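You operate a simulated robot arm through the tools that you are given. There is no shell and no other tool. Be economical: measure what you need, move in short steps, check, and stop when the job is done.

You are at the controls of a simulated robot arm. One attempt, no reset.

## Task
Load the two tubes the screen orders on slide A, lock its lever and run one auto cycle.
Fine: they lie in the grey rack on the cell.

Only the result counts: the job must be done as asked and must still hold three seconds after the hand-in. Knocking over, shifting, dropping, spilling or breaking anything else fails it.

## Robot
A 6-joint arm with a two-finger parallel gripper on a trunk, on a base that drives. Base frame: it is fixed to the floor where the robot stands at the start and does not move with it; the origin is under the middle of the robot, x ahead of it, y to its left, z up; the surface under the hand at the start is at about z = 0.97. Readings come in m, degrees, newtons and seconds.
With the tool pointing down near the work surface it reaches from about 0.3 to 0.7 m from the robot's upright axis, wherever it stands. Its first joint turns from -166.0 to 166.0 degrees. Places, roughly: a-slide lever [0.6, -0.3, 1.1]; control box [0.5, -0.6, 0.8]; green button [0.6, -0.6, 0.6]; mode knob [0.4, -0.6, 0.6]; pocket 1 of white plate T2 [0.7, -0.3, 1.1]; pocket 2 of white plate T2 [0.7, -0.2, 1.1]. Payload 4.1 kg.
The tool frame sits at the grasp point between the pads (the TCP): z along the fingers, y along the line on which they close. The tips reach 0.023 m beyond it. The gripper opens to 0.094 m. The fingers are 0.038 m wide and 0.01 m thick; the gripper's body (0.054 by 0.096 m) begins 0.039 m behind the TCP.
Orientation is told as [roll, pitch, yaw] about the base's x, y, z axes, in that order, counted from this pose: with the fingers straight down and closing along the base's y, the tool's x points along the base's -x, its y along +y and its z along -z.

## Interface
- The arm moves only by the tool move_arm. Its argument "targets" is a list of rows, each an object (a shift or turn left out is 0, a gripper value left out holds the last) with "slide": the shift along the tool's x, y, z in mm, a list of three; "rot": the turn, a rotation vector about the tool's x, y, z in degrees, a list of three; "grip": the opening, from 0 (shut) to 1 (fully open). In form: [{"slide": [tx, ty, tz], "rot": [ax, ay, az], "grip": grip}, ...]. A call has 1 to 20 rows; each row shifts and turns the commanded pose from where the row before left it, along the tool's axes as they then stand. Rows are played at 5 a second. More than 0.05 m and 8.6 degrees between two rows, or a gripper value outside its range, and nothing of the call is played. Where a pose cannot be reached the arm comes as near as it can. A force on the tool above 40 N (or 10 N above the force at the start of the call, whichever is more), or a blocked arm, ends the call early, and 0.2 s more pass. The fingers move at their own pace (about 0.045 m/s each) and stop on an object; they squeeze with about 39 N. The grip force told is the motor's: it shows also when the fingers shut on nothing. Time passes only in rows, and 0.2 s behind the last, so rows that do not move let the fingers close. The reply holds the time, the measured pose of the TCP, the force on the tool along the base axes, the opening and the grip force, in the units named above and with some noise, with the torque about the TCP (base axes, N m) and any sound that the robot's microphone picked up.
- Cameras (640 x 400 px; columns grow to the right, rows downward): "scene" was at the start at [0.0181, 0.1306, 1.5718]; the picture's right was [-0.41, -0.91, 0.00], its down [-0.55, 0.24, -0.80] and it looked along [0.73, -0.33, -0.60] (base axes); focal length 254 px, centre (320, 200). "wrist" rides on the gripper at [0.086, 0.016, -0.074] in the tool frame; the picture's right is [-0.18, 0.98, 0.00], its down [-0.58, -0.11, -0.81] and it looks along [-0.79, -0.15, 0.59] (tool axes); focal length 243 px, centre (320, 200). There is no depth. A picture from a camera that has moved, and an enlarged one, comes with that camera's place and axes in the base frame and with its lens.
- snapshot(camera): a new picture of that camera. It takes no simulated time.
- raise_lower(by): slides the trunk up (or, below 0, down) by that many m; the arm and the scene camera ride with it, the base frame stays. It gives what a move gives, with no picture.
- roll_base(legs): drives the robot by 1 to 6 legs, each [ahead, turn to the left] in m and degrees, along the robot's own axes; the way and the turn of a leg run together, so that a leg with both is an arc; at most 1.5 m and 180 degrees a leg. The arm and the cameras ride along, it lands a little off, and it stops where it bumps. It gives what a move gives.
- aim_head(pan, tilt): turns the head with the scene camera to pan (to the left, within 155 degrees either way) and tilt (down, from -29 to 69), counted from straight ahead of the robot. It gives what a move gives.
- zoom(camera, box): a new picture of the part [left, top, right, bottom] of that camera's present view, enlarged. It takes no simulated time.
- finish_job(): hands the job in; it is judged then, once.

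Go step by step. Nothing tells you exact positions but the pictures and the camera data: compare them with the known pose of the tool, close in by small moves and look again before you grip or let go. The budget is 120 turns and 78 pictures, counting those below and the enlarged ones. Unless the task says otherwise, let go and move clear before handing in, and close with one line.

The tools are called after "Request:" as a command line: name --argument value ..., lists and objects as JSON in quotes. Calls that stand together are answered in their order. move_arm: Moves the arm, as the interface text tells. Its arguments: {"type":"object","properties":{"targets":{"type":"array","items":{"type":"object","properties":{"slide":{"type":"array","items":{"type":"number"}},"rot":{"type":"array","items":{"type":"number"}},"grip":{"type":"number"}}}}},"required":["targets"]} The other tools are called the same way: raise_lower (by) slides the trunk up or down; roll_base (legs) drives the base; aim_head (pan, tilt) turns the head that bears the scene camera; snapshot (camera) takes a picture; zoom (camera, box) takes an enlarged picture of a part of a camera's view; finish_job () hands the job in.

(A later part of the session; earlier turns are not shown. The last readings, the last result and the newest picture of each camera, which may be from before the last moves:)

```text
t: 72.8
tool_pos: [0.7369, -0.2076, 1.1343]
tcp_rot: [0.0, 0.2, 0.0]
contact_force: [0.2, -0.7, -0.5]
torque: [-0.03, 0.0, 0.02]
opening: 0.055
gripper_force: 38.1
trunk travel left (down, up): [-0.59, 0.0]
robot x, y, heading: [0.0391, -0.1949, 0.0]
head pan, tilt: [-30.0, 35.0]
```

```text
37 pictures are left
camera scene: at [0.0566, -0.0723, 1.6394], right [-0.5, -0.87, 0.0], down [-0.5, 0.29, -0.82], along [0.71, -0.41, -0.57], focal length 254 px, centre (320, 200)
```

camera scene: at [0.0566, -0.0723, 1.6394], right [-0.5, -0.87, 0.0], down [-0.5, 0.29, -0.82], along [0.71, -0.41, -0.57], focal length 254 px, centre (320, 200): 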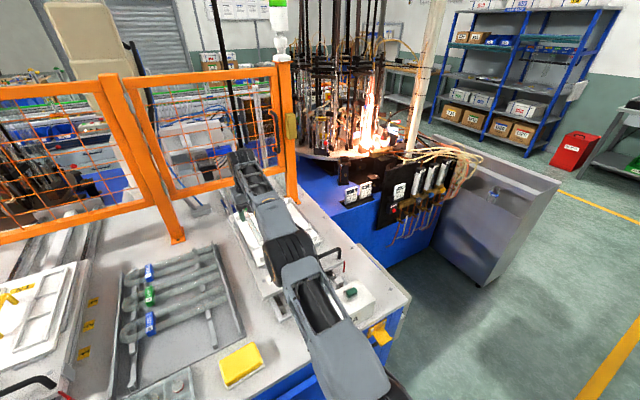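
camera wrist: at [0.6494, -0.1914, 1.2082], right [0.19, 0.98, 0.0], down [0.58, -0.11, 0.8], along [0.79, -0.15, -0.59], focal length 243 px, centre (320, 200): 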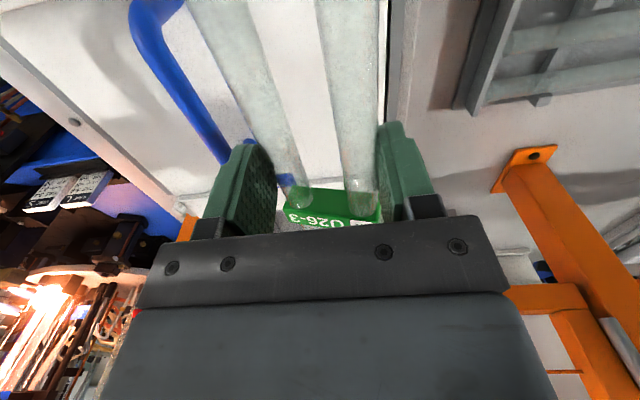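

Request:
zoom --camera "scene" --box '[215, 140, 315, 270]'

Request:
zoom --camera "wrist" --box '[180, 0, 420, 240]'

```text
3.08 times, centred on (265, 205) of scene
camera zoom: at [0.0566, -0.0723, 1.6394], right [-0.5, -0.87, 0.0], down [-0.5, 0.29, -0.82], along [0.71, -0.41, -0.57], focal length 783 px, centre (489, 185)
```

zoom: 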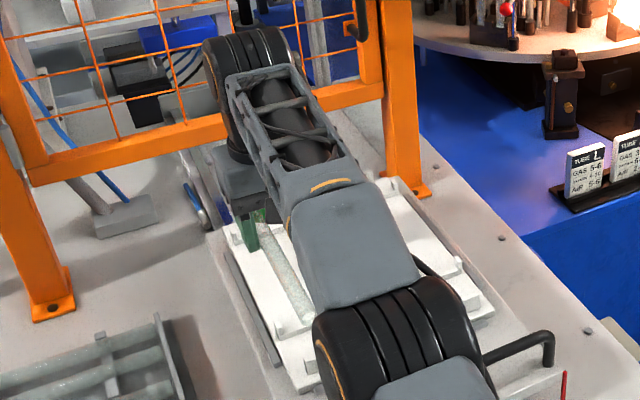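

```text
1.67 times, centred on (300, 120) of wrist
camera zoom: at [0.6493, -0.1914, 1.2083], right [0.19, 0.98, 0.0], down [0.58, -0.11, 0.8], along [0.79, -0.15, -0.59], focal length 404 px, centre (353, 333)
```

zoom: 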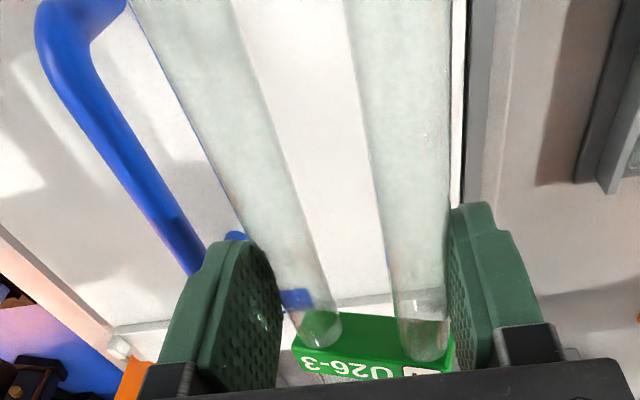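

The tube hangs over pocket 2. I lower in small steps with force watch.

Request:
move_arm --targets '[{"slide": [0, 0, 10]}, {"slide": [-4, 0, 10]}, {"slide": [0, 0, 5]}, {}, {}]'

```text
t: 74.0
tool_pos: [0.7399, -0.2085, 1.1093]
tcp_rot: [0.1, 0.2, -0.1]
contact_force: [0.4, 0.5, -1.2]
torque: [0.04, 0.01, 0.01]
opening: 0.0549
gripper_force: 39.1
trunk travel left (down, up): [-0.59, 0.0]
robot x, y, heading: [0.0422, -0.1937, 0.2]
head pan, tilt: [-30.0, 35.0]
```

Request:
move_arm --targets '[{"slide": [0, 0, 4]}, {"slide": [0, 0, 4]}, {"slide": [0, 0, 3]}, {"slide": [0, 0, 2]}, {}]'

Request:
snapshot --camera "wrist"

```text
t: 75.2
tool_pos: [0.7394, -0.2074, 1.0981]
tcp_rot: [0.0, 0.2, -0.1]
contact_force: [1.8, 0.6, 6.5]
torque: [-0.16, 0.91, 0.02]
opening: 0.0551
gripper_force: 39.4
trunk travel left (down, up): [-0.59, 0.0]
robot x, y, heading: [0.0421, -0.1963, 0.2]
head pan, tilt: [-30.0, 35.0]
```

```text
34 pictures are left
camera wrist: at [0.653, -0.1909, 1.1713], right [0.19, 0.98, 0.0], down [0.58, -0.11, 0.81], along [0.79, -0.15, -0.59], focal length 243 px, centre (320, 200)
```

wrist: 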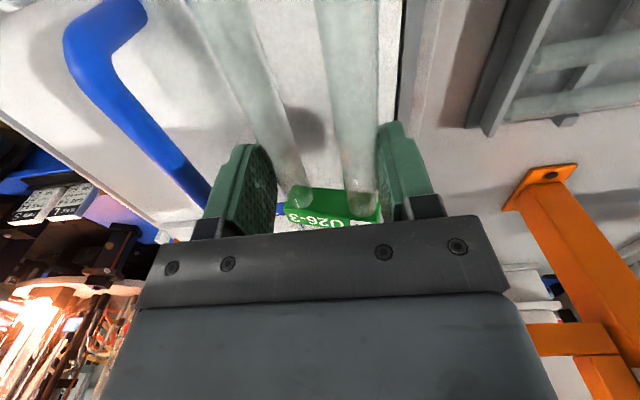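

The upward force with its torque places the contact at about x=0.60: the open ends touch the near stop. I lift a little, go forward 5 mm and lower again.

Request:
move_arm --targets '[{"slide": [0, 0, -6]}, {"slide": [-5, 0, 0]}, {}, {"slide": [0, 0, 4]}, {"slide": [0, 0, 3]}, {"slide": [0, 0, 2]}, {}]'

```text
t: 76.8
tool_pos: [0.7441, -0.2079, 1.0925]
tcp_rot: [0.0, 0.2, -0.1]
contact_force: [0.4, -0.1, 5.8]
torque: [-0.17, 0.99, 0.05]
opening: 0.0548
gripper_force: 39.6
trunk travel left (down, up): [-0.59, 0.0]
robot x, y, heading: [0.0397, -0.1945, 0.1]
head pan, tilt: [-30.0, 35.0]
```

Contact is still on the near stop, so the tube sits further back in the hand than I thought. I go up a little, another 6 mm forward, and lower again.

Request:
move_arm --targets '[{"slide": [0, 0, -8]}, {"slide": [-6, 0, 0]}, {}, {"slide": [0, 0, 3]}, {"slide": [0, 0, 3]}, {"slide": [0, 0, 2]}, {}]'

Request:
snapshot --camera "wrist"

```text
t: 78.4
tool_pos: [0.7421, -0.208, 1.0926]
tcp_rot: [0.1, 0.1, -0.1]
contact_force: [1.1, 0.1, 4.3]
torque: [-0.1, 0.76, 0.04]
opening: 0.0545
gripper_force: 39.3
out of reach, approached as far as the arm can: row 2
trunk travel left (down, up): [-0.59, 0.0]
robot x, y, heading: [0.0413, -0.1974, -0.1]
head pan, tilt: [-30.0, 35.0]
```

```text
33 pictures are left
camera wrist: at [0.6562, -0.191, 1.1676], right [0.19, 0.98, 0.0], down [0.58, -0.11, 0.8], along [0.79, -0.15, -0.59], focal length 243 px, centre (320, 200)
```

wrist: 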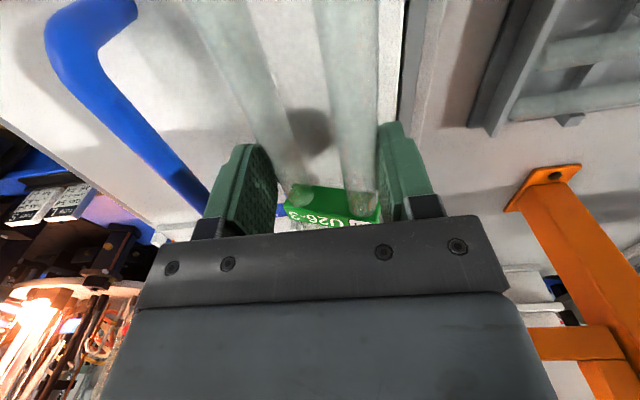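

The arm is at its reach limit, so I need a grip nearer the open ends. The tube already rests on the near stop. I lower a hair more until the bend rests on the far cradle.

Request:
move_arm --targets '[{"slide": [0, 0, 1]}, {"slide": [0, 0, 1]}, {"slide": [0, 0, 1]}, {}]'

```text
t: 79.4
tool_pos: [0.7426, -0.2074, 1.0903]
tcp_rot: [0.0, 0.1, -0.1]
contact_force: [2.6, -1.1, 11.1]
torque: [-0.22, 0.66, 0.15]
opening: 0.0542
gripper_force: 38.8
trunk travel left (down, up): [-0.59, 0.0]
robot x, y, heading: [0.0465, -0.1936, 0.0]
head pan, tilt: [-30.0, 35.0]
```

Both ends now bear: force rose while the torque fell. I release gently, rise and look.

Request:
move_arm --targets '[{"grip": 0.62}, {"grip": 0.68}, {"grip": 0.76}, {}, {}, {"slide": [0, 0, -15]}, {"slide": [0, 0, -15]}, {"slide": [0, 0, -30]}, {"slide": [30, 0, -30]}, {"slide": [40, 0, -20]}, {"slide": [40, 0, 0]}, {"slide": [40, 0, 0]}, {"slide": [40, 0, 0]}, {"slide": [40, 0, 0]}, {}]'

Request:
snapshot --camera "wrist"

Request:
snapshot --camera "scene"

```text
t: 82.6
tool_pos: [0.5015, -0.208, 1.1963]
tcp_rot: [-0.1, 0.3, -0.1]
contact_force: [0.1, 0.4, 0.1]
torque: [0.03, 0.02, -0.01]
opening: 0.0713
gripper_force: 0.0
out of reach, approached as far as the arm can: row 7, 8
trunk travel left (down, up): [-0.59, 0.0]
robot x, y, heading: [0.0411, -0.195, 0.1]
head pan, tilt: [-30.0, 35.0]
```

```text
32 pictures are left
camera wrist: at [0.4147, -0.1915, 1.2713], right [0.19, 0.98, 0.0], down [0.58, -0.11, 0.8], along [0.79, -0.15, -0.59], focal length 243 px, centre (320, 200)
```

wrist: 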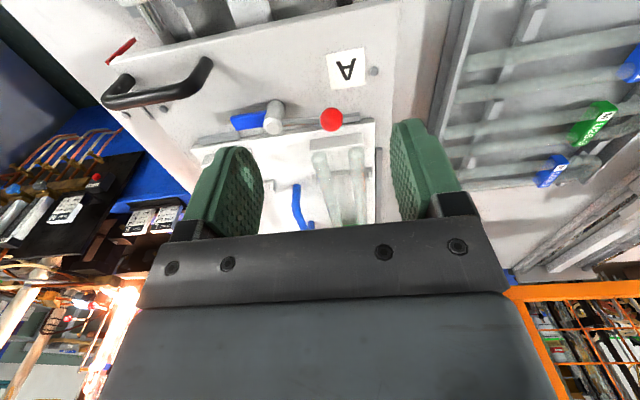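

```text
31 pictures are left
camera scene: at [0.0564, -0.0724, 1.6395], right [-0.5, -0.87, 0.0], down [-0.5, 0.29, -0.82], along [0.71, -0.41, -0.57], focal length 254 px, centre (320, 200)
```

scene: 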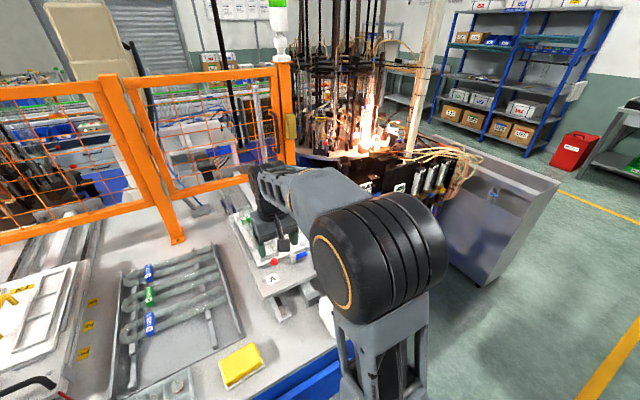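

Request:
zoom --camera "wrist" --box '[240, 90, 400, 230]'

Request:
zoom --camera "scene" --box '[220, 190, 320, 290]'

```text
2.86 times, centred on (320, 160) of wrist
camera zoom: at [0.4147, -0.1915, 1.2713], right [0.19, 0.98, 0.0], down [0.58, -0.11, 0.8], along [0.79, -0.15, -0.59], focal length 693 px, centre (320, 314)
```

zoom: 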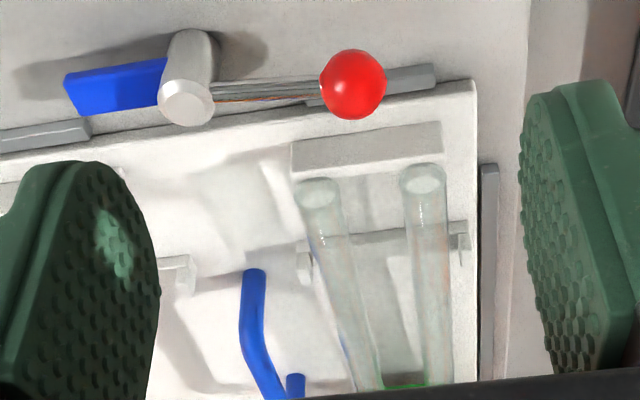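

```text
4.00 times, centred on (270, 240) of scene
camera zoom: at [0.0564, -0.0724, 1.6395], right [-0.5, -0.87, 0.0], down [-0.5, 0.29, -0.82], along [0.71, -0.41, -0.57], focal length 1018 px, centre (520, 40)
```

zoom: 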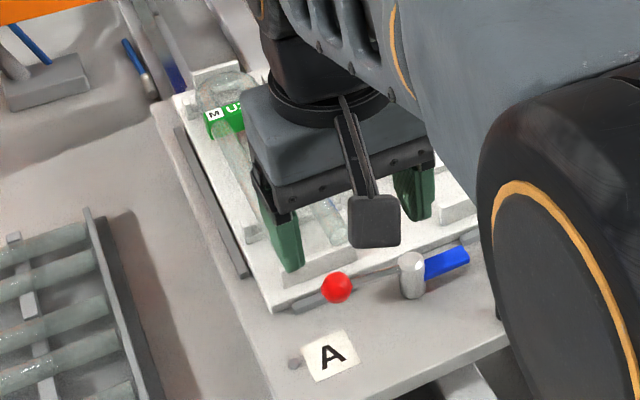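

The open ends appear behind the near stop and between the pegs, so the tube may be seated already. I withdraw the arm to look from the scene camera.

Request:
move_arm --targets '[{"slide": [20, -10, -40]}, {"slide": [20, -10, -40]}, {"slide": [20, -10, -40]}, {"slide": [20, -10, -40]}, {}]'

Request:
aim_head --pan -12 --tilt 48

Request:
snapshot --camera "scene"

```text
t: 83.8
tool_pos: [0.4222, -0.2461, 1.3598]
tcp_rot: [-0.1, 0.2, -0.1]
contact_force: [-1.1, 0.3, 0.4]
torque: [-0.01, 0.04, 0.02]
opening: 0.0714
gripper_force: 0.2
trunk travel left (down, up): [-0.59, 0.0]
robot x, y, heading: [0.0431, -0.1943, -0.2]
head pan, tilt: [-30.0, 35.0]
```

```text
t: 84.6
tool_pos: [0.423, -0.2459, 1.3593]
tcp_rot: [0.0, 0.2, -0.1]
contact_force: [-0.6, 0.9, 0.5]
torque: [0.0, -0.02, -0.01]
opening: 0.0712
gripper_force: 0.1
trunk travel left (down, up): [-0.59, 0.0]
robot x, y, heading: [0.0434, -0.1974, 0.1]
head pan, tilt: [-12.0, 48.0]
```

```text
28 pictures are left
camera scene: at [0.0572, -0.0448, 1.6205], right [-0.21, -0.98, 0.0], down [-0.73, 0.16, -0.67], along [0.65, -0.14, -0.74], focal length 254 px, centre (320, 200)
```

scene: 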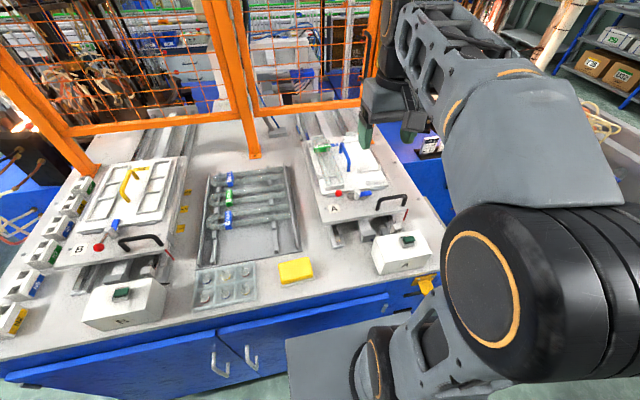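

Request:
zoom --camera "scene" --box '[295, 125, 395, 205]'

```text
5.00 times, centred on (345, 165) of scene
camera zoom: at [0.0572, -0.0448, 1.6205], right [-0.21, -0.98, 0.0], down [-0.73, 0.16, -0.67], along [0.65, -0.14, -0.74], focal length 1272 px, centre (195, 375)
```

zoom: 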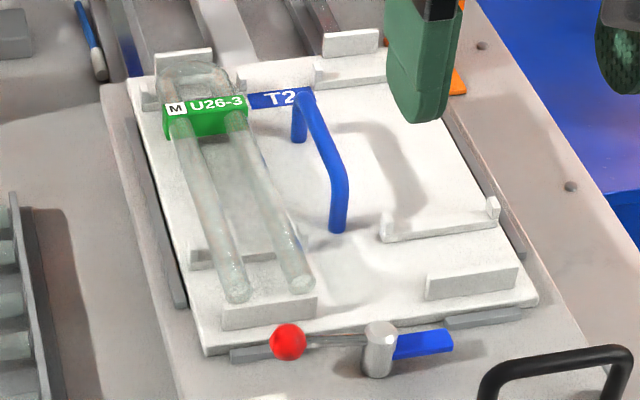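

Request:
zoom --camera "scene" --box '[325, 170, 365, 195]'

Request:
zoom --camera "scene" --box '[310, 128, 350, 158]'

```text
16.00 times, centred on (345, 182) of scene
camera zoom: at [0.0572, -0.0448, 1.6205], right [-0.21, -0.98, 0.0], down [-0.73, 0.16, -0.67], along [0.65, -0.14, -0.74], focal length 4071 px, centre (-80, 480)
```

zoom: 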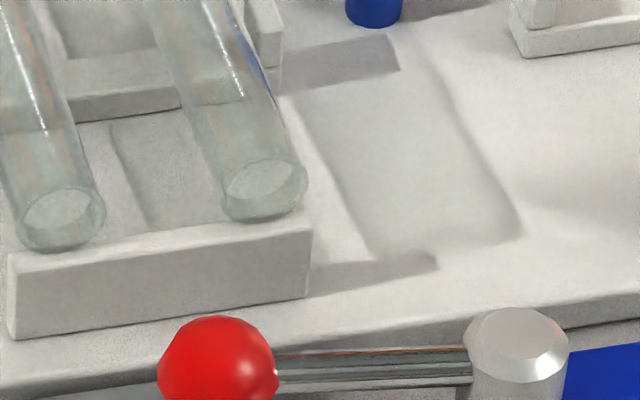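

```text
13.33 times, centred on (330, 143) of scene
camera zoom: at [0.0572, -0.0448, 1.6205], right [-0.21, -0.98, 0.0], down [-0.73, 0.16, -0.67], along [0.65, -0.14, -0.74], focal length 3392 px, centre (187, 960)
```

zoom: 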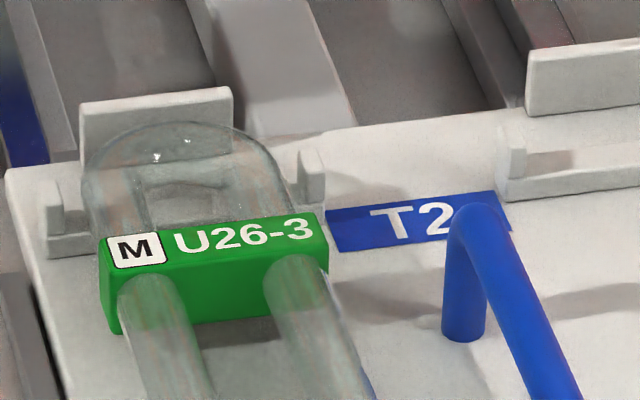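

The open ends still rest on top of the near stop, about 6–8 mm short of the far stop. I'll regrip further back at x≈0.70, slide it forward and let it down.

Request:
move_arm --targets '[{"slide": [-34.6, 4.9, 28], "grip": 0.8}, {"slide": [-34.6, 4.9, 28]}, {"slide": [-34.6, 4.9, 28]}, {"slide": [-34.6, 4.9, 28]}, {"slide": [-34.6, 4.9, 28]}, {"slide": [-34.6, 4.9, 28]}, {"slide": [-34.6, 4.9, 28]}, {"slide": [-34.6, 4.9, 28]}, {}, {}]'

Request:
zoom --camera "wrist" --box '[150, 0, 450, 240]'

```text
t: 86.8
tool_pos: [0.6984, -0.2079, 1.1342]
tcp_rot: [0.0, 0.2, -0.1]
contact_force: [0.9, -1.2, -0.3]
torque: [-0.01, -0.01, 0.01]
opening: 0.0753
gripper_force: 0.1
trunk travel left (down, up): [-0.59, 0.0]
robot x, y, heading: [0.0436, -0.1909, 0.2]
head pan, tilt: [-12.0, 48.0]
```

```text
1.67 times, centred on (300, 120) of wrist
camera zoom: at [0.6114, -0.1916, 1.2081], right [0.19, 0.98, 0.0], down [0.58, -0.11, 0.8], along [0.79, -0.15, -0.59], focal length 404 px, centre (353, 333)
```

zoom: 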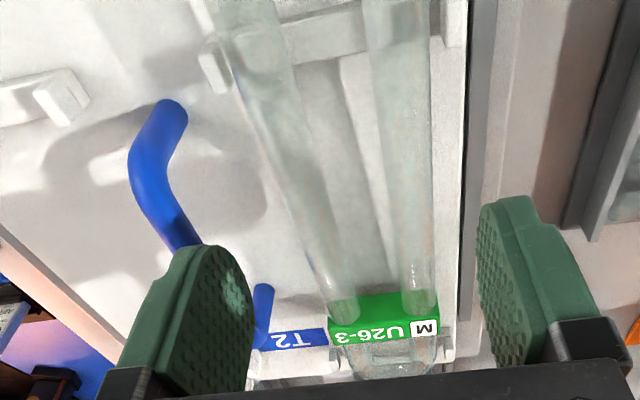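

Well centred. I go down and grip the legs at x≈0.70.

Request:
move_arm --targets '[{"slide": [0, 0, 15]}, {"slide": [0, 0, 15]}, {"slide": [0, 0, 8]}, {"slide": [0, 0, 5]}, {}, {"grip": 0.65}, {"grip": 0.58}, {"grip": 0.52}, {}, {}]'

```text
t: 89.0
tool_pos: [0.6982, -0.2071, 1.0906]
tcp_rot: [0.0, 0.2, -0.1]
contact_force: [1.1, 0.8, -0.3]
torque: [-0.02, 0.0, 0.56]
opening: 0.0503
gripper_force: 39.1
trunk travel left (down, up): [-0.59, 0.0]
robot x, y, heading: [0.0385, -0.1943, 0.1]
head pan, tilt: [-12.0, 48.0]
```

Request:
zoom --camera "wrist" --box '[150, 0, 450, 240]'

```text
1.67 times, centred on (300, 120) of wrist
camera zoom: at [0.6113, -0.1917, 1.1642], right [0.19, 0.98, 0.0], down [0.58, -0.11, 0.8], along [0.79, -0.15, -0.59], focal length 404 px, centre (353, 333)
```

zoom: 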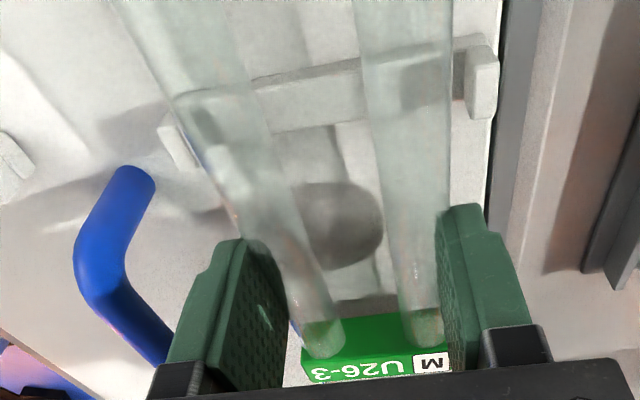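

The tube shifted along the fingers again on closing (tag is close to the fingers once more). I look from the side before acting.

Request:
aim_head --pan -30 --tilt 38

Request:
zoom --camera "scene" --box '[210, 130, 330, 250]'

```text
t: 89.8
tool_pos: [0.698, -0.2079, 1.0899]
tcp_rot: [0.1, 0.1, -0.1]
contact_force: [-1.3, -0.4, 0.8]
torque: [-0.11, 0.23, -0.46]
opening: 0.051
gripper_force: 38.2
trunk travel left (down, up): [-0.59, 0.0]
robot x, y, heading: [0.0425, -0.1937, -0.1]
head pan, tilt: [-30.0, 38.0]
```

```text
3.33 times, centred on (270, 190) of scene
camera zoom: at [0.055, -0.0715, 1.6349], right [-0.5, -0.87, 0.0], down [-0.53, 0.31, -0.79], along [0.68, -0.39, -0.62], focal length 848 px, centre (487, 233)
```

zoom: 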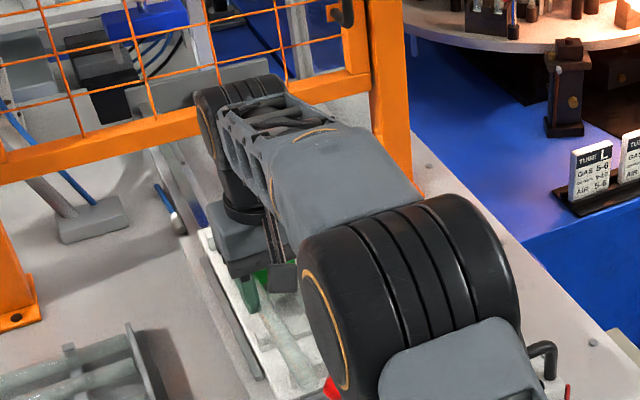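

The hold is against the tag again, and is stable there. I take it up and forward to where it rested before, set it down, then regrip with the hand pitched forward, which gives the missing reach.

Request:
move_arm --targets '[{"slide": [0, 0, -5]}, {"slide": [0, 0, -5]}, {"slide": [-10, 0, -2]}, {"slide": [-12, 0, 0]}, {"slide": [-12, 0, 0]}, {"slide": [-10, 0, 0]}, {}, {"slide": [0, 0, 4]}, {"slide": [0, 0, 3]}, {}]'

Request:
zoom --camera "wrist" --box '[150, 0, 450, 240]'

```text
t: 92.0
tool_pos: [0.741, -0.2094, 1.096]
tcp_rot: [0.1, 0.1, -0.1]
contact_force: [0.0, -0.9, 10.4]
torque: [-0.29, -0.98, -0.11]
opening: 0.0554
gripper_force: 39.1
trunk travel left (down, up): [-0.59, 0.0]
robot x, y, heading: [0.0388, -0.1954, 0.1]
head pan, tilt: [-30.0, 38.0]
```

```text
1.67 times, centred on (300, 120) of wrist
camera zoom: at [0.6544, -0.1924, 1.1701], right [0.19, 0.98, 0.0], down [0.58, -0.11, 0.81], along [0.79, -0.15, -0.59], focal length 404 px, centre (353, 333)
```

zoom: 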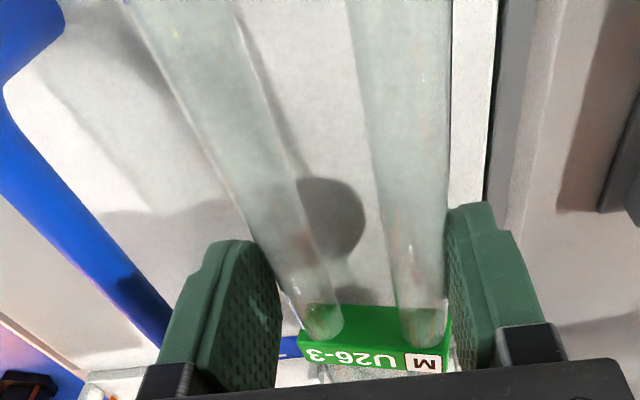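

Now the bend bears on the far cradle (contact at x≈0.835) with the open ends slightly high. I lift 3 mm, pitch the hand 6° forward to level the tube, and lower again.

Request:
move_arm --targets '[{"slide": [0, 0, -4]}, {"rot": [0, -3, 0]}, {"rot": [0, -3, 0]}, {}, {}]'

Request:
zoom --camera "scene" --box '[240, 195, 300, 255]'

```text
t: 93.2
tool_pos: [0.7418, -0.208, 1.0986]
tcp_rot: [0.0, -5.8, 0.0]
contact_force: [-0.5, 0.0, -1.3]
torque: [0.04, -0.01, -0.02]
opening: 0.0554
gripper_force: 39.1
trunk travel left (down, up): [-0.59, 0.0]
robot x, y, heading: [0.0437, -0.1912, 0.0]
head pan, tilt: [-30.0, 38.0]
```

```text
6.67 times, centred on (270, 225) of scene
camera zoom: at [0.055, -0.0715, 1.6349], right [-0.5, -0.87, 0.0], down [-0.53, 0.31, -0.79], along [0.68, -0.39, -0.62], focal length 1696 px, centre (653, 33)
```

zoom: 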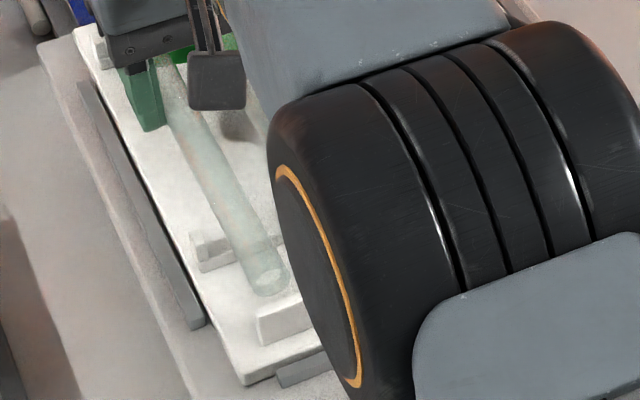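

The open end is now behind the near stop. I lower in 2 mm steps.

Request:
move_arm --targets '[{"slide": [0, 0, 2]}, {"slide": [0, 0, 2]}, {"slide": [0, 0, 2]}, {"slide": [0, 0, 2]}, {}]'

```text
t: 94.4
tool_pos: [0.7425, -0.2078, 1.0917]
tcp_rot: [-0.1, -6.0, -0.1]
contact_force: [1.9, 0.4, 11.3]
torque: [-0.24, 1.03, -0.02]
opening: 0.0551
gripper_force: 38.7
trunk travel left (down, up): [-0.59, 0.0]
robot x, y, heading: [0.0438, -0.1928, -0.1]
head pan, tilt: [-30.0, 38.0]
```

Contact is now at x≈0.65, the near cradle, so the open ends are in the pocket. I pitch back slightly to bring the bend down too.

Request:
move_arm --targets '[{"rot": [0, 1, 0]}, {"rot": [0, 1, 0]}, {"slide": [0, 0, 1]}, {"slide": [0, 0, 1]}, {}]'

```text
t: 95.6
tool_pos: [0.7428, -0.2083, 1.0909]
tcp_rot: [-0.1, -3.9, -0.1]
contact_force: [3.4, -0.9, 12.7]
torque: [-0.32, -0.72, 0.01]
opening: 0.0549
gripper_force: 38.6
trunk travel left (down, up): [-0.59, 0.0]
robot x, y, heading: [0.0414, -0.1955, -0.1]
head pan, tilt: [-30.0, 38.0]
```

Both cradles bear now. I release, rise and check.

Request:
move_arm --targets '[{"grip": 0.62}, {"grip": 0.68}, {"grip": 0.76}, {}, {}, {"slide": [0, 0, -15]}, {"slide": [0, 0, -20]}, {"rot": [0, 4, 0]}, {"slide": [20, 0, -30]}, {"slide": [40, 0, -25]}, {"slide": [40, 0, -25]}, {"slide": [40, -5, -25]}, {"slide": [40, -5, -25]}, {"slide": [40, -10, -25]}, {"slide": [35, -10, -25]}, {"slide": [35, -10, -25]}, {}]'

Request:
aim_head --pan -12 --tilt 48

Request:
zoom --camera "scene" --box '[295, 125, 395, 205]'

```text
t: 99.2
tool_pos: [0.4508, -0.2473, 1.3311]
tcp_rot: [0.0, 0.2, -0.1]
contact_force: [-0.4, -0.2, 0.0]
torque: [0.02, -0.03, 0.01]
opening: 0.0714
gripper_force: 0.1
trunk travel left (down, up): [-0.59, 0.0]
robot x, y, heading: [0.0428, -0.1926, -0.3]
head pan, tilt: [-30.0, 38.0]
```

```text
t: 100.0
tool_pos: [0.4507, -0.2473, 1.3289]
tcp_rot: [-0.1, 0.3, 0.0]
contact_force: [-0.3, 0.8, -0.2]
torque: [0.03, -0.01, 0.02]
opening: 0.0716
gripper_force: 0.0
trunk travel left (down, up): [-0.59, 0.0]
robot x, y, heading: [0.041, -0.1929, 0.0]
head pan, tilt: [-12.0, 48.0]
```

```text
5.00 times, centred on (345, 165) of scene
camera zoom: at [0.0572, -0.0448, 1.6205], right [-0.21, -0.98, 0.0], down [-0.73, 0.16, -0.67], along [0.65, -0.14, -0.74], focal length 1272 px, centre (195, 375)
```

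zoom: 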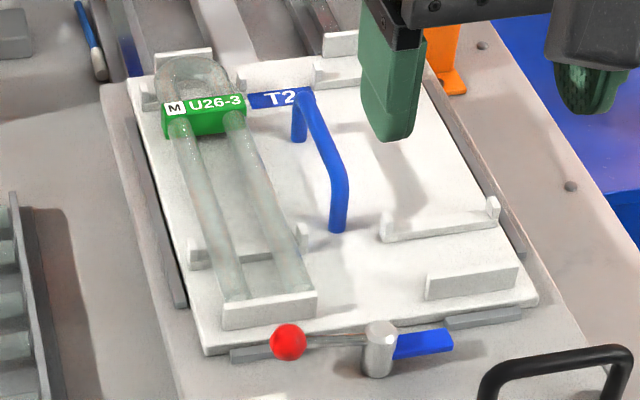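

The first U26-3 is seated: its ends are behind the near stop and the bend is at the far stop. Now for the second tube; I turn to yaw 90°, with the hand pitched 10° forward for later reach.

Request:
move_arm --targets '[{"rot": [0, 0, -8.2], "grip": 0.85}, {"rot": [0, 0, -8.2]}, {"rot": [0, 0, -8.2]}, {"rot": [0, 0, -8.2]}, {"rot": [0, 0, -8.2]}, {"rot": [0, 0, -8.2]}, {"rot": [0, 0, -8.2]}, {"rot": [0, 0, -8.2]}, {"rot": [0, 0, -8.2]}, {"rot": [0, 0, -8.2]}, {"rot": [0, 0, -8.0]}, {"slide": [-35, -23, 20]}, {"slide": [-35, -23, 20]}, {"slide": [-35, -23, 20]}, {"slide": [-35, -23, 20]}, {"slide": [-35, -23, 20]}, {"slide": [-35, -23, 20]}, {"slide": [-35, -23, 20]}, {}]'

Request:
move_arm --targets '[{"rot": [0, -5, 0]}, {"rot": [0, -5, 0]}, {}]'

Request:
zoom --camera "wrist" --box '[100, 0, 460, 230]'

```text
t: 104.0
tool_pos: [0.6117, -0.0032, 1.1907]
tcp_rot: [0.2, 0.0, 89.8]
contact_force: [0.3, 0.3, -0.2]
torque: [-0.01, 0.03, -0.03]
opening: 0.0799
gripper_force: 0.1
trunk travel left (down, up): [-0.59, 0.0]
robot x, y, heading: [0.0378, -0.1955, 0.3]
head pan, tilt: [-12.0, 48.0]
```

```text
t: 104.8
tool_pos: [0.6125, -0.0026, 1.1901]
tcp_rot: [0.2, -10.2, 90.0]
contact_force: [-0.2, 0.8, -0.8]
torque: [0.0, 0.0, 0.02]
opening: 0.0797
gripper_force: 0.0
trunk travel left (down, up): [-0.59, 0.0]
robot x, y, heading: [0.0394, -0.1946, -0.2]
head pan, tilt: [-12.0, 48.0]
```

```text
1.74 times, centred on (280, 115) of wrist
camera zoom: at [0.5955, -0.1007, 1.247], right [-0.98, 0.18, 0.04], down [0.11, 0.43, 0.9], along [0.15, 0.88, -0.44], focal length 422 px, centre (390, 348)
```

zoom: 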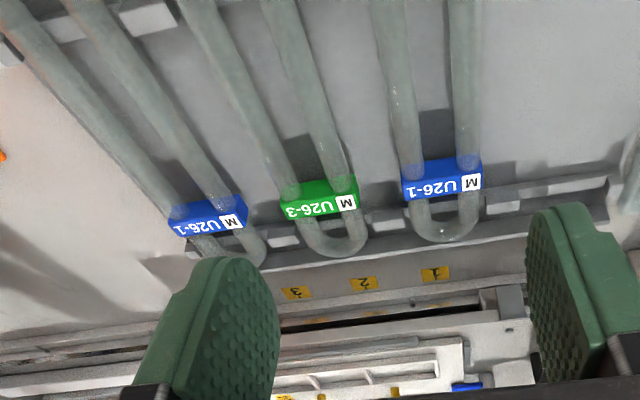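

The second U26-3 is at x≈0.682, with its tag at y≈0.128. I move above it, just on the open-end side of its tag.

Request:
move_arm --targets '[{"slide": [-18.4, -17.4, 36.3]}, {"slide": [-18.4, -17.4, 36.3]}, {"slide": [-18.4, -17.4, 36.3]}, {"slide": [-18.4, -17.4, 36.3]}, {}]'

Request:
zoom --camera "wrist" --box '[100, 0, 460, 230]'

```text
t: 106.0
tool_pos: [0.6814, 0.0957, 1.06]
tcp_rot: [0.2, -10.0, 89.9]
contact_force: [0.7, -0.1, -0.7]
torque: [0.04, 0.01, -0.03]
opening: 0.0799
gripper_force: 0.1
trunk travel left (down, up): [-0.59, 0.0]
robot x, y, heading: [0.0407, -0.1976, 0.1]
head pan, tilt: [-12.0, 48.0]
```

```text
1.74 times, centred on (280, 115) of wrist
camera zoom: at [0.6642, -0.0034, 1.1179], right [-0.98, 0.18, 0.04], down [0.11, 0.43, 0.89], along [0.15, 0.88, -0.45], focal length 422 px, centre (390, 348)
```

zoom: 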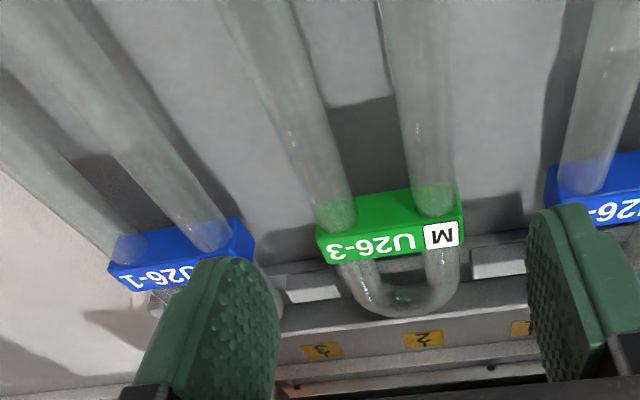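

I correct by 4 mm, descend and grip.

Request:
move_arm --targets '[{"slide": [-2, -4, 0]}, {"slide": [2.5, 0, 18]}, {"slide": [2.5, 0, 18]}, {"slide": [1.5, 0, 10]}, {"slide": [1, 0, 6]}, {}, {"grip": 0.65}, {"grip": 0.58}, {"grip": 0.5}, {}, {}]'

Request:
zoom --camera "wrist" --box '[150, 0, 450, 240]'

```text
t: 108.4
tool_pos: [0.6848, 0.0976, 1.0074]
tcp_rot: [0.1, -9.9, 89.8]
contact_force: [0.3, 0.6, 1.7]
torque: [0.08, 0.01, -0.58]
opening: 0.052
gripper_force: 38.9
trunk travel left (down, up): [-0.59, 0.0]
robot x, y, heading: [0.0402, -0.197, 0.4]
head pan, tilt: [-12.0, 48.0]
```

```text
1.67 times, centred on (300, 120) of wrist
camera zoom: at [0.6685, 0.0005, 1.0653], right [-0.98, 0.18, 0.03], down [0.11, 0.43, 0.9], along [0.15, 0.88, -0.44], focal length 404 px, centre (353, 333)
```

zoom: 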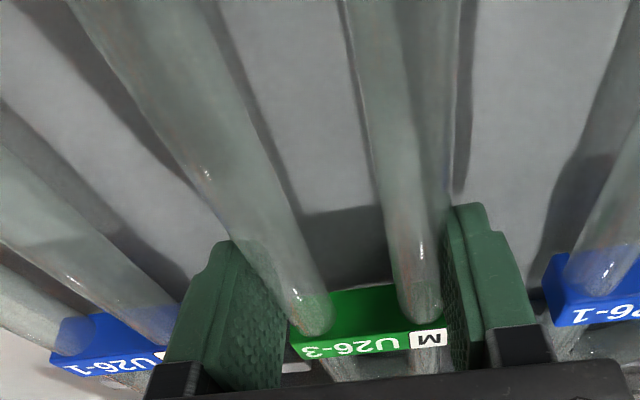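

Gripped right beside the tag. I lift slowly and check.

Request:
move_arm --targets '[{"slide": [0, 0, -4]}, {"slide": [1, 0, -8]}, {"slide": [2.5, 0, -15]}, {"slide": [3.5, 0, -20]}, {"slide": [6, 0, -35]}, {"slide": [6, 0, -35]}, {"slide": [7, 0, -40]}, {"slide": [7, 0, -40]}, {"slide": [5, 0, -30]}, {}]'

Request:
zoom --camera "wrist" --box '[150, 0, 450, 240]'

```text
t: 110.6
tool_pos: [0.6798, 0.0185, 1.2197]
tcp_rot: [0.3, -10.0, 89.9]
contact_force: [-0.7, -0.3, -0.1]
torque: [0.01, 0.03, 0.01]
opening: 0.0545
gripper_force: 38.9
out of reach, approached as far as the arm can: row 9
trunk travel left (down, up): [-0.59, 0.0]
robot x, y, heading: [0.042, -0.1912, -0.0]
head pan, tilt: [-12.0, 48.0]
```

```text
1.67 times, centred on (300, 120) of wrist
camera zoom: at [0.6635, -0.0791, 1.278], right [-0.98, 0.18, 0.04], down [0.11, 0.43, 0.89], along [0.15, 0.88, -0.45], focal length 404 px, centre (353, 333)
```

zoom: 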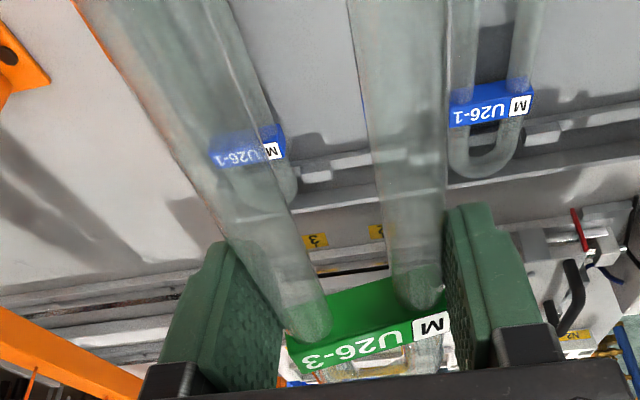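

The tube is held beside the tag, rolled by perhaps 10°, which the cradle will level. I carry it over and turn to yaw 0 about the vertical.

Request:
move_arm --targets '[{"slide": [38.7, 16, -10.9]}, {"slide": [38.7, 16, -10.9]}, {"slide": [38.7, 16, -10.9]}, {"slide": [38.7, 16, -10.9]}, {"slide": [38.7, 16, -10.9]}, {"rot": [1.42, 0, 8.06]}, {"rot": [1.42, 0, 8.06]}, {"rot": [1.42, 0, 8.06]}, {"rot": [1.42, 0, 8.06]}, {"rot": [1.42, 0, 8.06]}, {"rot": [1.42, 0, 8.06]}, {"rot": [1.42, 0, 8.06]}, {"rot": [1.42, 0, 8.06]}, {"rot": [1.42, 0, 8.06]}, {"rot": [1.42, 0, 8.06]}, {"rot": [1.42, 0, 8.06]}, {}]'

Request:
zoom --camera "wrist" --box '[100, 0, 450, 240]'

```text
t: 114.2
tool_pos: [0.6003, -0.1796, 1.241]
tcp_rot: [0.0, -9.7, -0.1]
contact_force: [-0.1, 0.1, -1.0]
torque: [-0.02, -0.03, 0.02]
opening: 0.055
gripper_force: 39.3
trunk travel left (down, up): [-0.59, 0.0]
robot x, y, heading: [0.0412, -0.1935, 0.1]
head pan, tilt: [-12.0, 48.0]
```

```text
1.67 times, centred on (275, 120) of wrist
camera zoom: at [0.5011, -0.164, 1.2993], right [0.18, 0.98, 0.03], down [0.44, -0.11, 0.89], along [0.88, -0.15, -0.45], focal length 404 px, centre (395, 333)
```

zoom: 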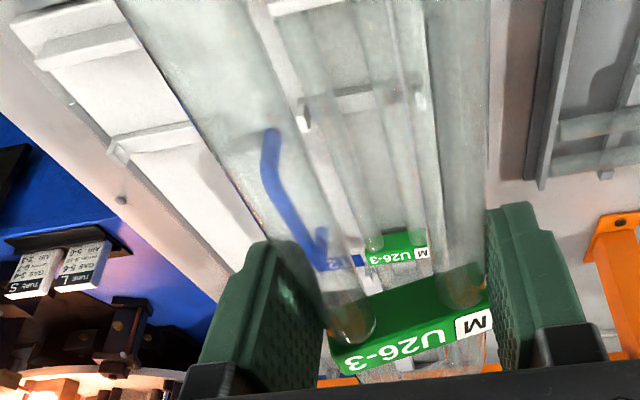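

I move over pocket 1, aiming for x≈0.76 because the bend is only about 0.092 m ahead of the grip.

Request:
move_arm --targets '[{"slide": [-20.4, -26, 20.5]}, {"slide": [-20.4, -26, 20.5]}, {"slide": [-20.4, -26, 20.5]}, {"slide": [-20.4, -26, 20.5]}, {"slide": [-20.4, -26, 20.5]}, {"slide": [-20.4, -26, 20.5]}, {"slide": [-14.8, 0, 2.6]}, {}]'

Request:
snapshot --camera "scene"

```text
t: 116.0
tool_pos: [0.7498, -0.3354, 1.1396]
tcp_rot: [0.0, -9.8, -0.1]
contact_force: [0.6, -0.7, -0.6]
torque: [0.01, -0.03, 0.01]
opening: 0.0552
gripper_force: 39.6
out of reach, approached as far as the arm can: row 7
trunk travel left (down, up): [-0.59, 0.0]
robot x, y, heading: [0.0437, -0.1941, -0.0]
head pan, tilt: [-12.0, 48.0]
```

```text
13 pictures are left
camera scene: at [0.0579, -0.0448, 1.6205], right [-0.21, -0.98, 0.0], down [-0.73, 0.16, -0.67], along [0.65, -0.14, -0.74], focal length 254 px, centre (320, 200)
```

scene: 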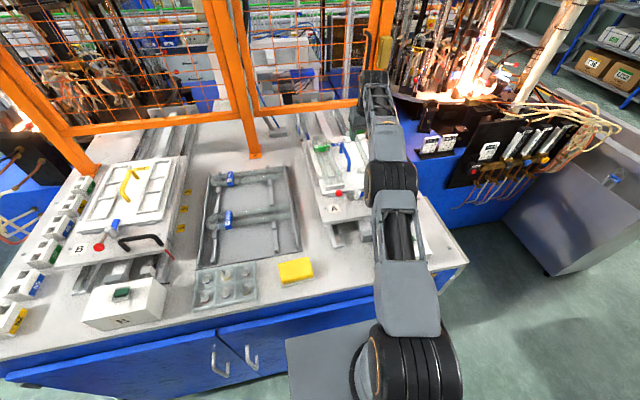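

I go lower and a bit forward, then roll the hand 8° to level the tube.

Request:
move_arm --targets '[{"slide": [2, 0, 9]}, {"slide": [-2, 0, 9]}, {"slide": [-3, 0, 8]}, {}, {"rot": [-4, 0, 0]}, {"rot": [-4, 0, 0]}, {}]'

Request:
zoom --camera "scene" --box '[310, 130, 410, 210]'

```text
t: 117.6
tool_pos: [0.7509, -0.3337, 1.1131]
tcp_rot: [8.1, -9.8, -0.1]
contact_force: [-0.7, 0.1, -0.5]
torque: [0.0, 0.01, -0.02]
opening: 0.0549
gripper_force: 38.8
out of reach, approached as far as the arm can: row 5
trunk travel left (down, up): [-0.59, 0.0]
robot x, y, heading: [0.0427, -0.1953, -0.2]
head pan, tilt: [-12.0, 48.0]
```

```text
5.00 times, centred on (360, 170) of scene
camera zoom: at [0.0575, -0.0448, 1.6205], right [-0.21, -0.98, 0.0], down [-0.73, 0.16, -0.67], along [0.65, -0.14, -0.74], focal length 1272 px, centre (120, 350)
```

zoom: 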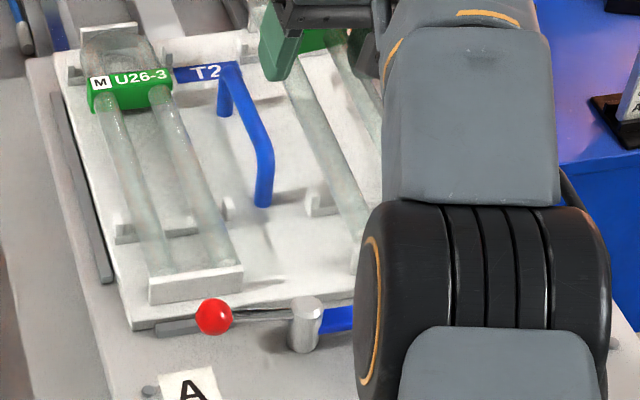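

Tube 2 is about over its pocket. I lower in small steps, watching the forces.

Request:
move_arm --targets '[{"slide": [0.7, -0.5, 4]}, {"slide": [0.7, -0.5, 4]}, {"slide": [0.5, -0.4, 3]}, {}]'

```text
t: 118.6
tool_pos: [0.7501, -0.3343, 1.1016]
tcp_rot: [8.1, -9.7, -0.2]
contact_force: [1.3, 1.0, 6.0]
torque: [0.2, 1.01, -0.27]
opening: 0.0546
gripper_force: 39.0
trunk travel left (down, up): [-0.59, 0.0]
robot x, y, heading: [0.0423, -0.1967, -0.1]
head pan, tilt: [-12.0, 48.0]
```

The open ends touch the near stop (x≈0.585). I lift 6 mm and try forward 8 mm.

Request:
move_arm --targets '[{"slide": [-1, 0.8, -6]}, {"slide": [-4, 0, 0.7]}, {"slide": [-4, 0, 0.7]}, {}, {}]'

```text
t: 119.8
tool_pos: [0.7527, -0.3328, 1.107]
tcp_rot: [8.0, -9.8, -0.1]
contact_force: [-0.3, 0.2, -0.1]
torque: [0.0, 0.01, -0.01]
opening: 0.0543
gripper_force: 39.1
out of reach, approached as far as the arm can: row 2, 3
trunk travel left (down, up): [-0.59, 0.0]
robot x, y, heading: [0.0417, -0.1969, -0.1]
head pan, tilt: [-12.0, 48.0]
```

I undo the roll (it costs reach) and pitch 3° more, then go forward.

Request:
move_arm --targets '[{"rot": [4, 0, 0]}, {"rot": [4, 0, 0]}, {"rot": [0, -3, 0]}, {"slide": [0, 0, -3]}, {"slide": [-4, -1.5, 0.9]}, {"slide": [-4, -1.5, 0.9]}, {}, {}]'

```text
t: 121.6
tool_pos: [0.7604, -0.3346, 1.1101]
tcp_rot: [0.0, -12.9, 0.0]
contact_force: [0.8, -0.4, -0.9]
torque: [-0.02, -0.01, 0.0]
opening: 0.0542
gripper_force: 39.5
trunk travel left (down, up): [-0.59, 0.0]
robot x, y, heading: [0.0432, -0.193, -0.2]
head pan, tilt: [-12.0, 48.0]
```

Request:
move_arm --targets '[{"slide": [0.9, 0, 4]}, {"slide": [0.9, 0, 4]}, {"slide": [0.7, 0, 3]}, {"slide": [0.5, 0, 2]}, {}]'

```text
t: 122.8
tool_pos: [0.7601, -0.3361, 1.0954]
tcp_rot: [0.0, -12.8, -0.2]
contact_force: [0.4, 0.7, -1.3]
torque: [0.0, -0.03, 0.0]
opening: 0.0542
gripper_force: 39.3
trunk travel left (down, up): [-0.59, 0.0]
robot x, y, heading: [0.0425, -0.1951, 0.1]
head pan, tilt: [-12.0, 48.0]
```

It has passed below the stop's top with no contact, so I keep lowering.

Request:
move_arm --targets '[{"slide": [0.5, 0, 2]}, {"slide": [0.5, 0, 2]}, {"slide": [0.5, 0, 2]}, {}]'

```text
t: 123.8
tool_pos: [0.7593, -0.3349, 1.0917]
tcp_rot: [0.0, -12.9, -0.2]
contact_force: [2.8, 0.3, 10.7]
torque: [0.19, 1.12, -0.09]
opening: 0.054
gripper_force: 39.4
trunk travel left (down, up): [-0.59, 0.0]
robot x, y, heading: [0.042, -0.1932, -0.0]
head pan, tilt: [-12.0, 48.0]
```

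Contact is on the near cradle (x≈0.654). I pitch back to bring the bend down.

Request:
move_arm --targets '[{"rot": [0, 1.2, 0]}, {"rot": [0, 1.2, 0]}, {"slide": [0.2, 0, 1]}, {"slide": [0.2, 0, 1]}, {}]'

```text
t: 125.0
tool_pos: [0.7593, -0.3353, 1.0885]
tcp_rot: [0.0, -10.5, -0.1]
contact_force: [0.7, -0.2, 3.7]
torque: [0.08, -0.39, -0.01]
opening: 0.0539
gripper_force: 39.2
trunk travel left (down, up): [-0.59, 0.0]
robot x, y, heading: [0.0439, -0.1936, -0.1]
head pan, tilt: [-12.0, 48.0]
```

Request:
move_arm --targets '[{"slide": [0.2, 0, 1]}, {"slide": [0.2, 0, 1]}, {}]'

```text
t: 125.8
tool_pos: [0.7593, -0.3351, 1.088]
tcp_rot: [-0.1, -10.5, 0.0]
contact_force: [2.6, -0.6, 12.4]
torque: [0.27, -1.06, -0.08]
opening: 0.0538
gripper_force: 39.2
trunk travel left (down, up): [-0.59, 0.0]
robot x, y, heading: [0.0473, -0.1978, -0.2]
head pan, tilt: [-12.0, 48.0]
```

I level the tube a bit in roll and pitch before letting go.

Request:
move_arm --targets '[{"rot": [-3, -0.6, 0]}, {"rot": [-3, -0.6, 0]}, {}]'

```text
t: 126.6
tool_pos: [0.7582, -0.3366, 1.086]
tcp_rot: [6.1, -11.5, -0.2]
contact_force: [-2.5, -3.7, 7.3]
torque: [0.04, 1.11, -0.27]
opening: 0.0539
gripper_force: 39.2
trunk travel left (down, up): [-0.59, 0.0]
robot x, y, heading: [0.0432, -0.1902, -0.0]
head pan, tilt: [-12.0, 48.0]
```

Request:
move_arm --targets '[{"rot": [0, 0.7, 0]}, {}, {"grip": 0.62}, {"grip": 0.68}, {"grip": 0.74}, {}, {}]'

```text
t: 128.2
tool_pos: [0.7584, -0.3357, 1.0875]
tcp_rot: [5.9, -10.9, -0.1]
contact_force: [0.2, -0.4, -0.6]
torque: [0.03, -0.02, 0.01]
opening: 0.0696
gripper_force: 0.0
trunk travel left (down, up): [-0.59, 0.0]
robot x, y, heading: [0.0422, -0.193, -0.1]
head pan, tilt: [-12.0, 48.0]
```

Released. I rise straight up, straighten the hand and withdraw to look.

Request:
move_arm --targets '[{"slide": [-2.8, 1.5, -14.5]}, {"slide": [-4, 2.1, -20]}, {"slide": [-5, 3, -25]}, {"rot": [3, 5.5, 0]}, {"rot": [3, 5.5, 0]}, {"slide": [40, 0, -25]}, {"slide": [40, 0, -25]}, {"slide": [40, 0, -25]}, {"slide": [40, 5, -20]}, {"slide": [40, 10, -20]}, {"slide": [40, 15, -20]}, {"slide": [35, 20, -20]}, {"slide": [30, 20, -10]}, {}]'

Request:
zoom --camera "scene" --box '[300, 130, 400, 210]'

```text
t: 131.2
tool_pos: [0.4161, -0.2602, 1.3031]
tcp_rot: [0.1, 0.1, 0.5]
contact_force: [-0.3, -0.3, -0.2]
torque: [0.0, -0.02, 0.01]
opening: 0.0695
gripper_force: 0.0
out of reach, approached as far as the arm can: row 2, 3, 4, 5
trunk travel left (down, up): [-0.59, 0.0]
robot x, y, heading: [0.0401, -0.1985, -0.3]
head pan, tilt: [-12.0, 48.0]
```

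```text
5.00 times, centred on (350, 170) of scene
camera zoom: at [0.0574, -0.0447, 1.6205], right [-0.21, -0.98, 0.0], down [-0.73, 0.16, -0.67], along [0.65, -0.14, -0.74], focal length 1272 px, centre (170, 350)
```

zoom: 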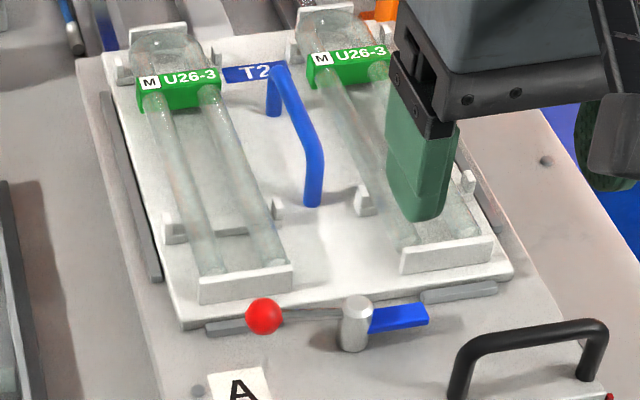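

Both tubes are seated. Next is the lever; slide B's lever seems to stand differently, so I look at it for reference.

Request:
zoom --camera "scene" --box '[70, 190, 150, 260]'

```text
5.71 times, centred on (110, 225) of scene
camera zoom: at [0.0574, -0.0447, 1.6205], right [-0.21, -0.98, 0.0], down [-0.73, 0.16, -0.67], along [0.65, -0.14, -0.74], focal length 1454 px, centre (1520, 57)
```

zoom: 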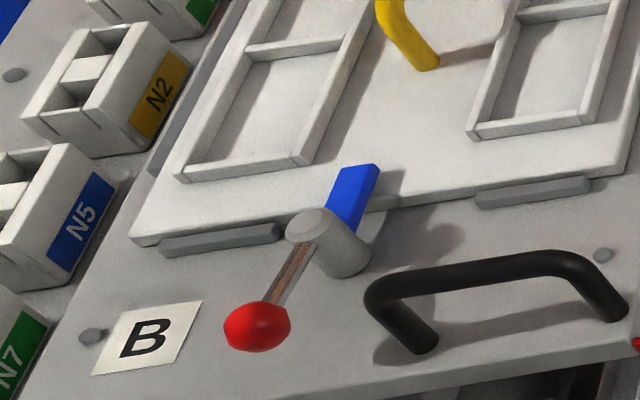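

B's lever is locked with its ball toward the operator and the blue jaw over the plate. So A's ball must swing from +y to -x, counter-clockwise about the hub at ≈(0.546,-0.259). I bring the hand at yaw -90° above the ball.

Request:
move_arm --targets '[{"rot": [0, 0, 8.2], "grip": 0.42}, {"rot": [0, 0, 8.2]}, {"rot": [0, 0, 8.2]}, {"rot": [0, 0, 8.2]}, {"rot": [0, 0, 8.2]}, {"rot": [0, 0, 8.2]}, {"rot": [0, 0, 8.2]}, {"rot": [0, 0, 8.2]}, {"rot": [0, 0, 8.2]}, {"rot": [0, 0, 8.2]}, {"rot": [0, 0, 8.5]}, {"slide": [10.6, 27.2, 28.6]}, {"slide": [10.6, 27.2, 28.6]}, {"slide": [10.6, 27.2, 28.6]}, {"slide": [10.6, 27.2, 28.6]}, {"slide": [10.6, 27.2, 28.6]}, {}]'

Request:
snapshot --camera "wrist"

```text
t: 134.8
tool_pos: [0.5522, -0.2066, 1.1587]
tcp_rot: [-0.1, -0.1, -89.9]
contact_force: [0.2, 0.7, 0.6]
torque: [0.01, 0.0, 0.0]
opening: 0.0395
gripper_force: 0.1
trunk travel left (down, up): [-0.59, 0.0]
robot x, y, heading: [0.0426, -0.1949, -0.2]
head pan, tilt: [-12.0, 48.0]
```

```text
9 pictures are left
camera wrist: at [0.5681, -0.12, 1.2328], right [0.98, -0.18, 0.0], down [-0.11, -0.58, 0.81], along [-0.15, -0.79, -0.59], focal length 243 px, centre (320, 200)
```

wrist: 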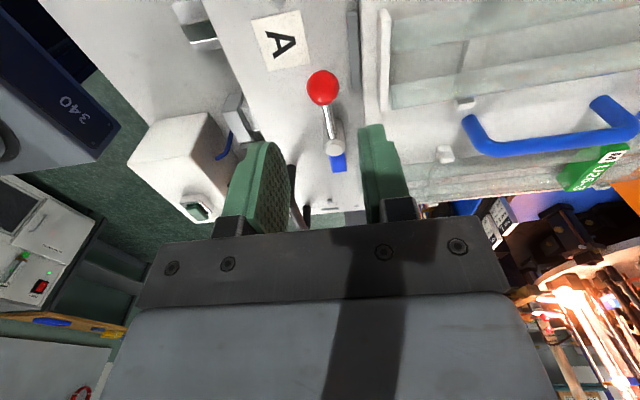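

Positions agree: ball (0.553,-0.206), hub (0.552,-0.26). I descend around the ball and grip it.

Request:
move_arm --targets '[{"slide": [0, 1, 0], "grip": 0.35}, {"slide": [0, 0, 20]}, {"slide": [0, 0, 20]}, {"slide": [0, 0, 15]}, {"slide": [0, 0, 7]}, {"slide": [0, 0, 4]}, {}, {"grip": 0.25}, {"grip": 0.2}, {}, {}]'

```text
t: 137.2
tool_pos: [0.5529, -0.2064, 1.0933]
tcp_rot: [-0.1, 0.0, -90.1]
contact_force: [0.8, 0.3, -2.4]
torque: [0.01, 0.03, -0.01]
opening: 0.0222
gripper_force: 44.3
trunk travel left (down, up): [-0.59, 0.0]
robot x, y, heading: [0.0408, -0.1918, -0.1]
head pan, tilt: [-12.0, 48.0]
```

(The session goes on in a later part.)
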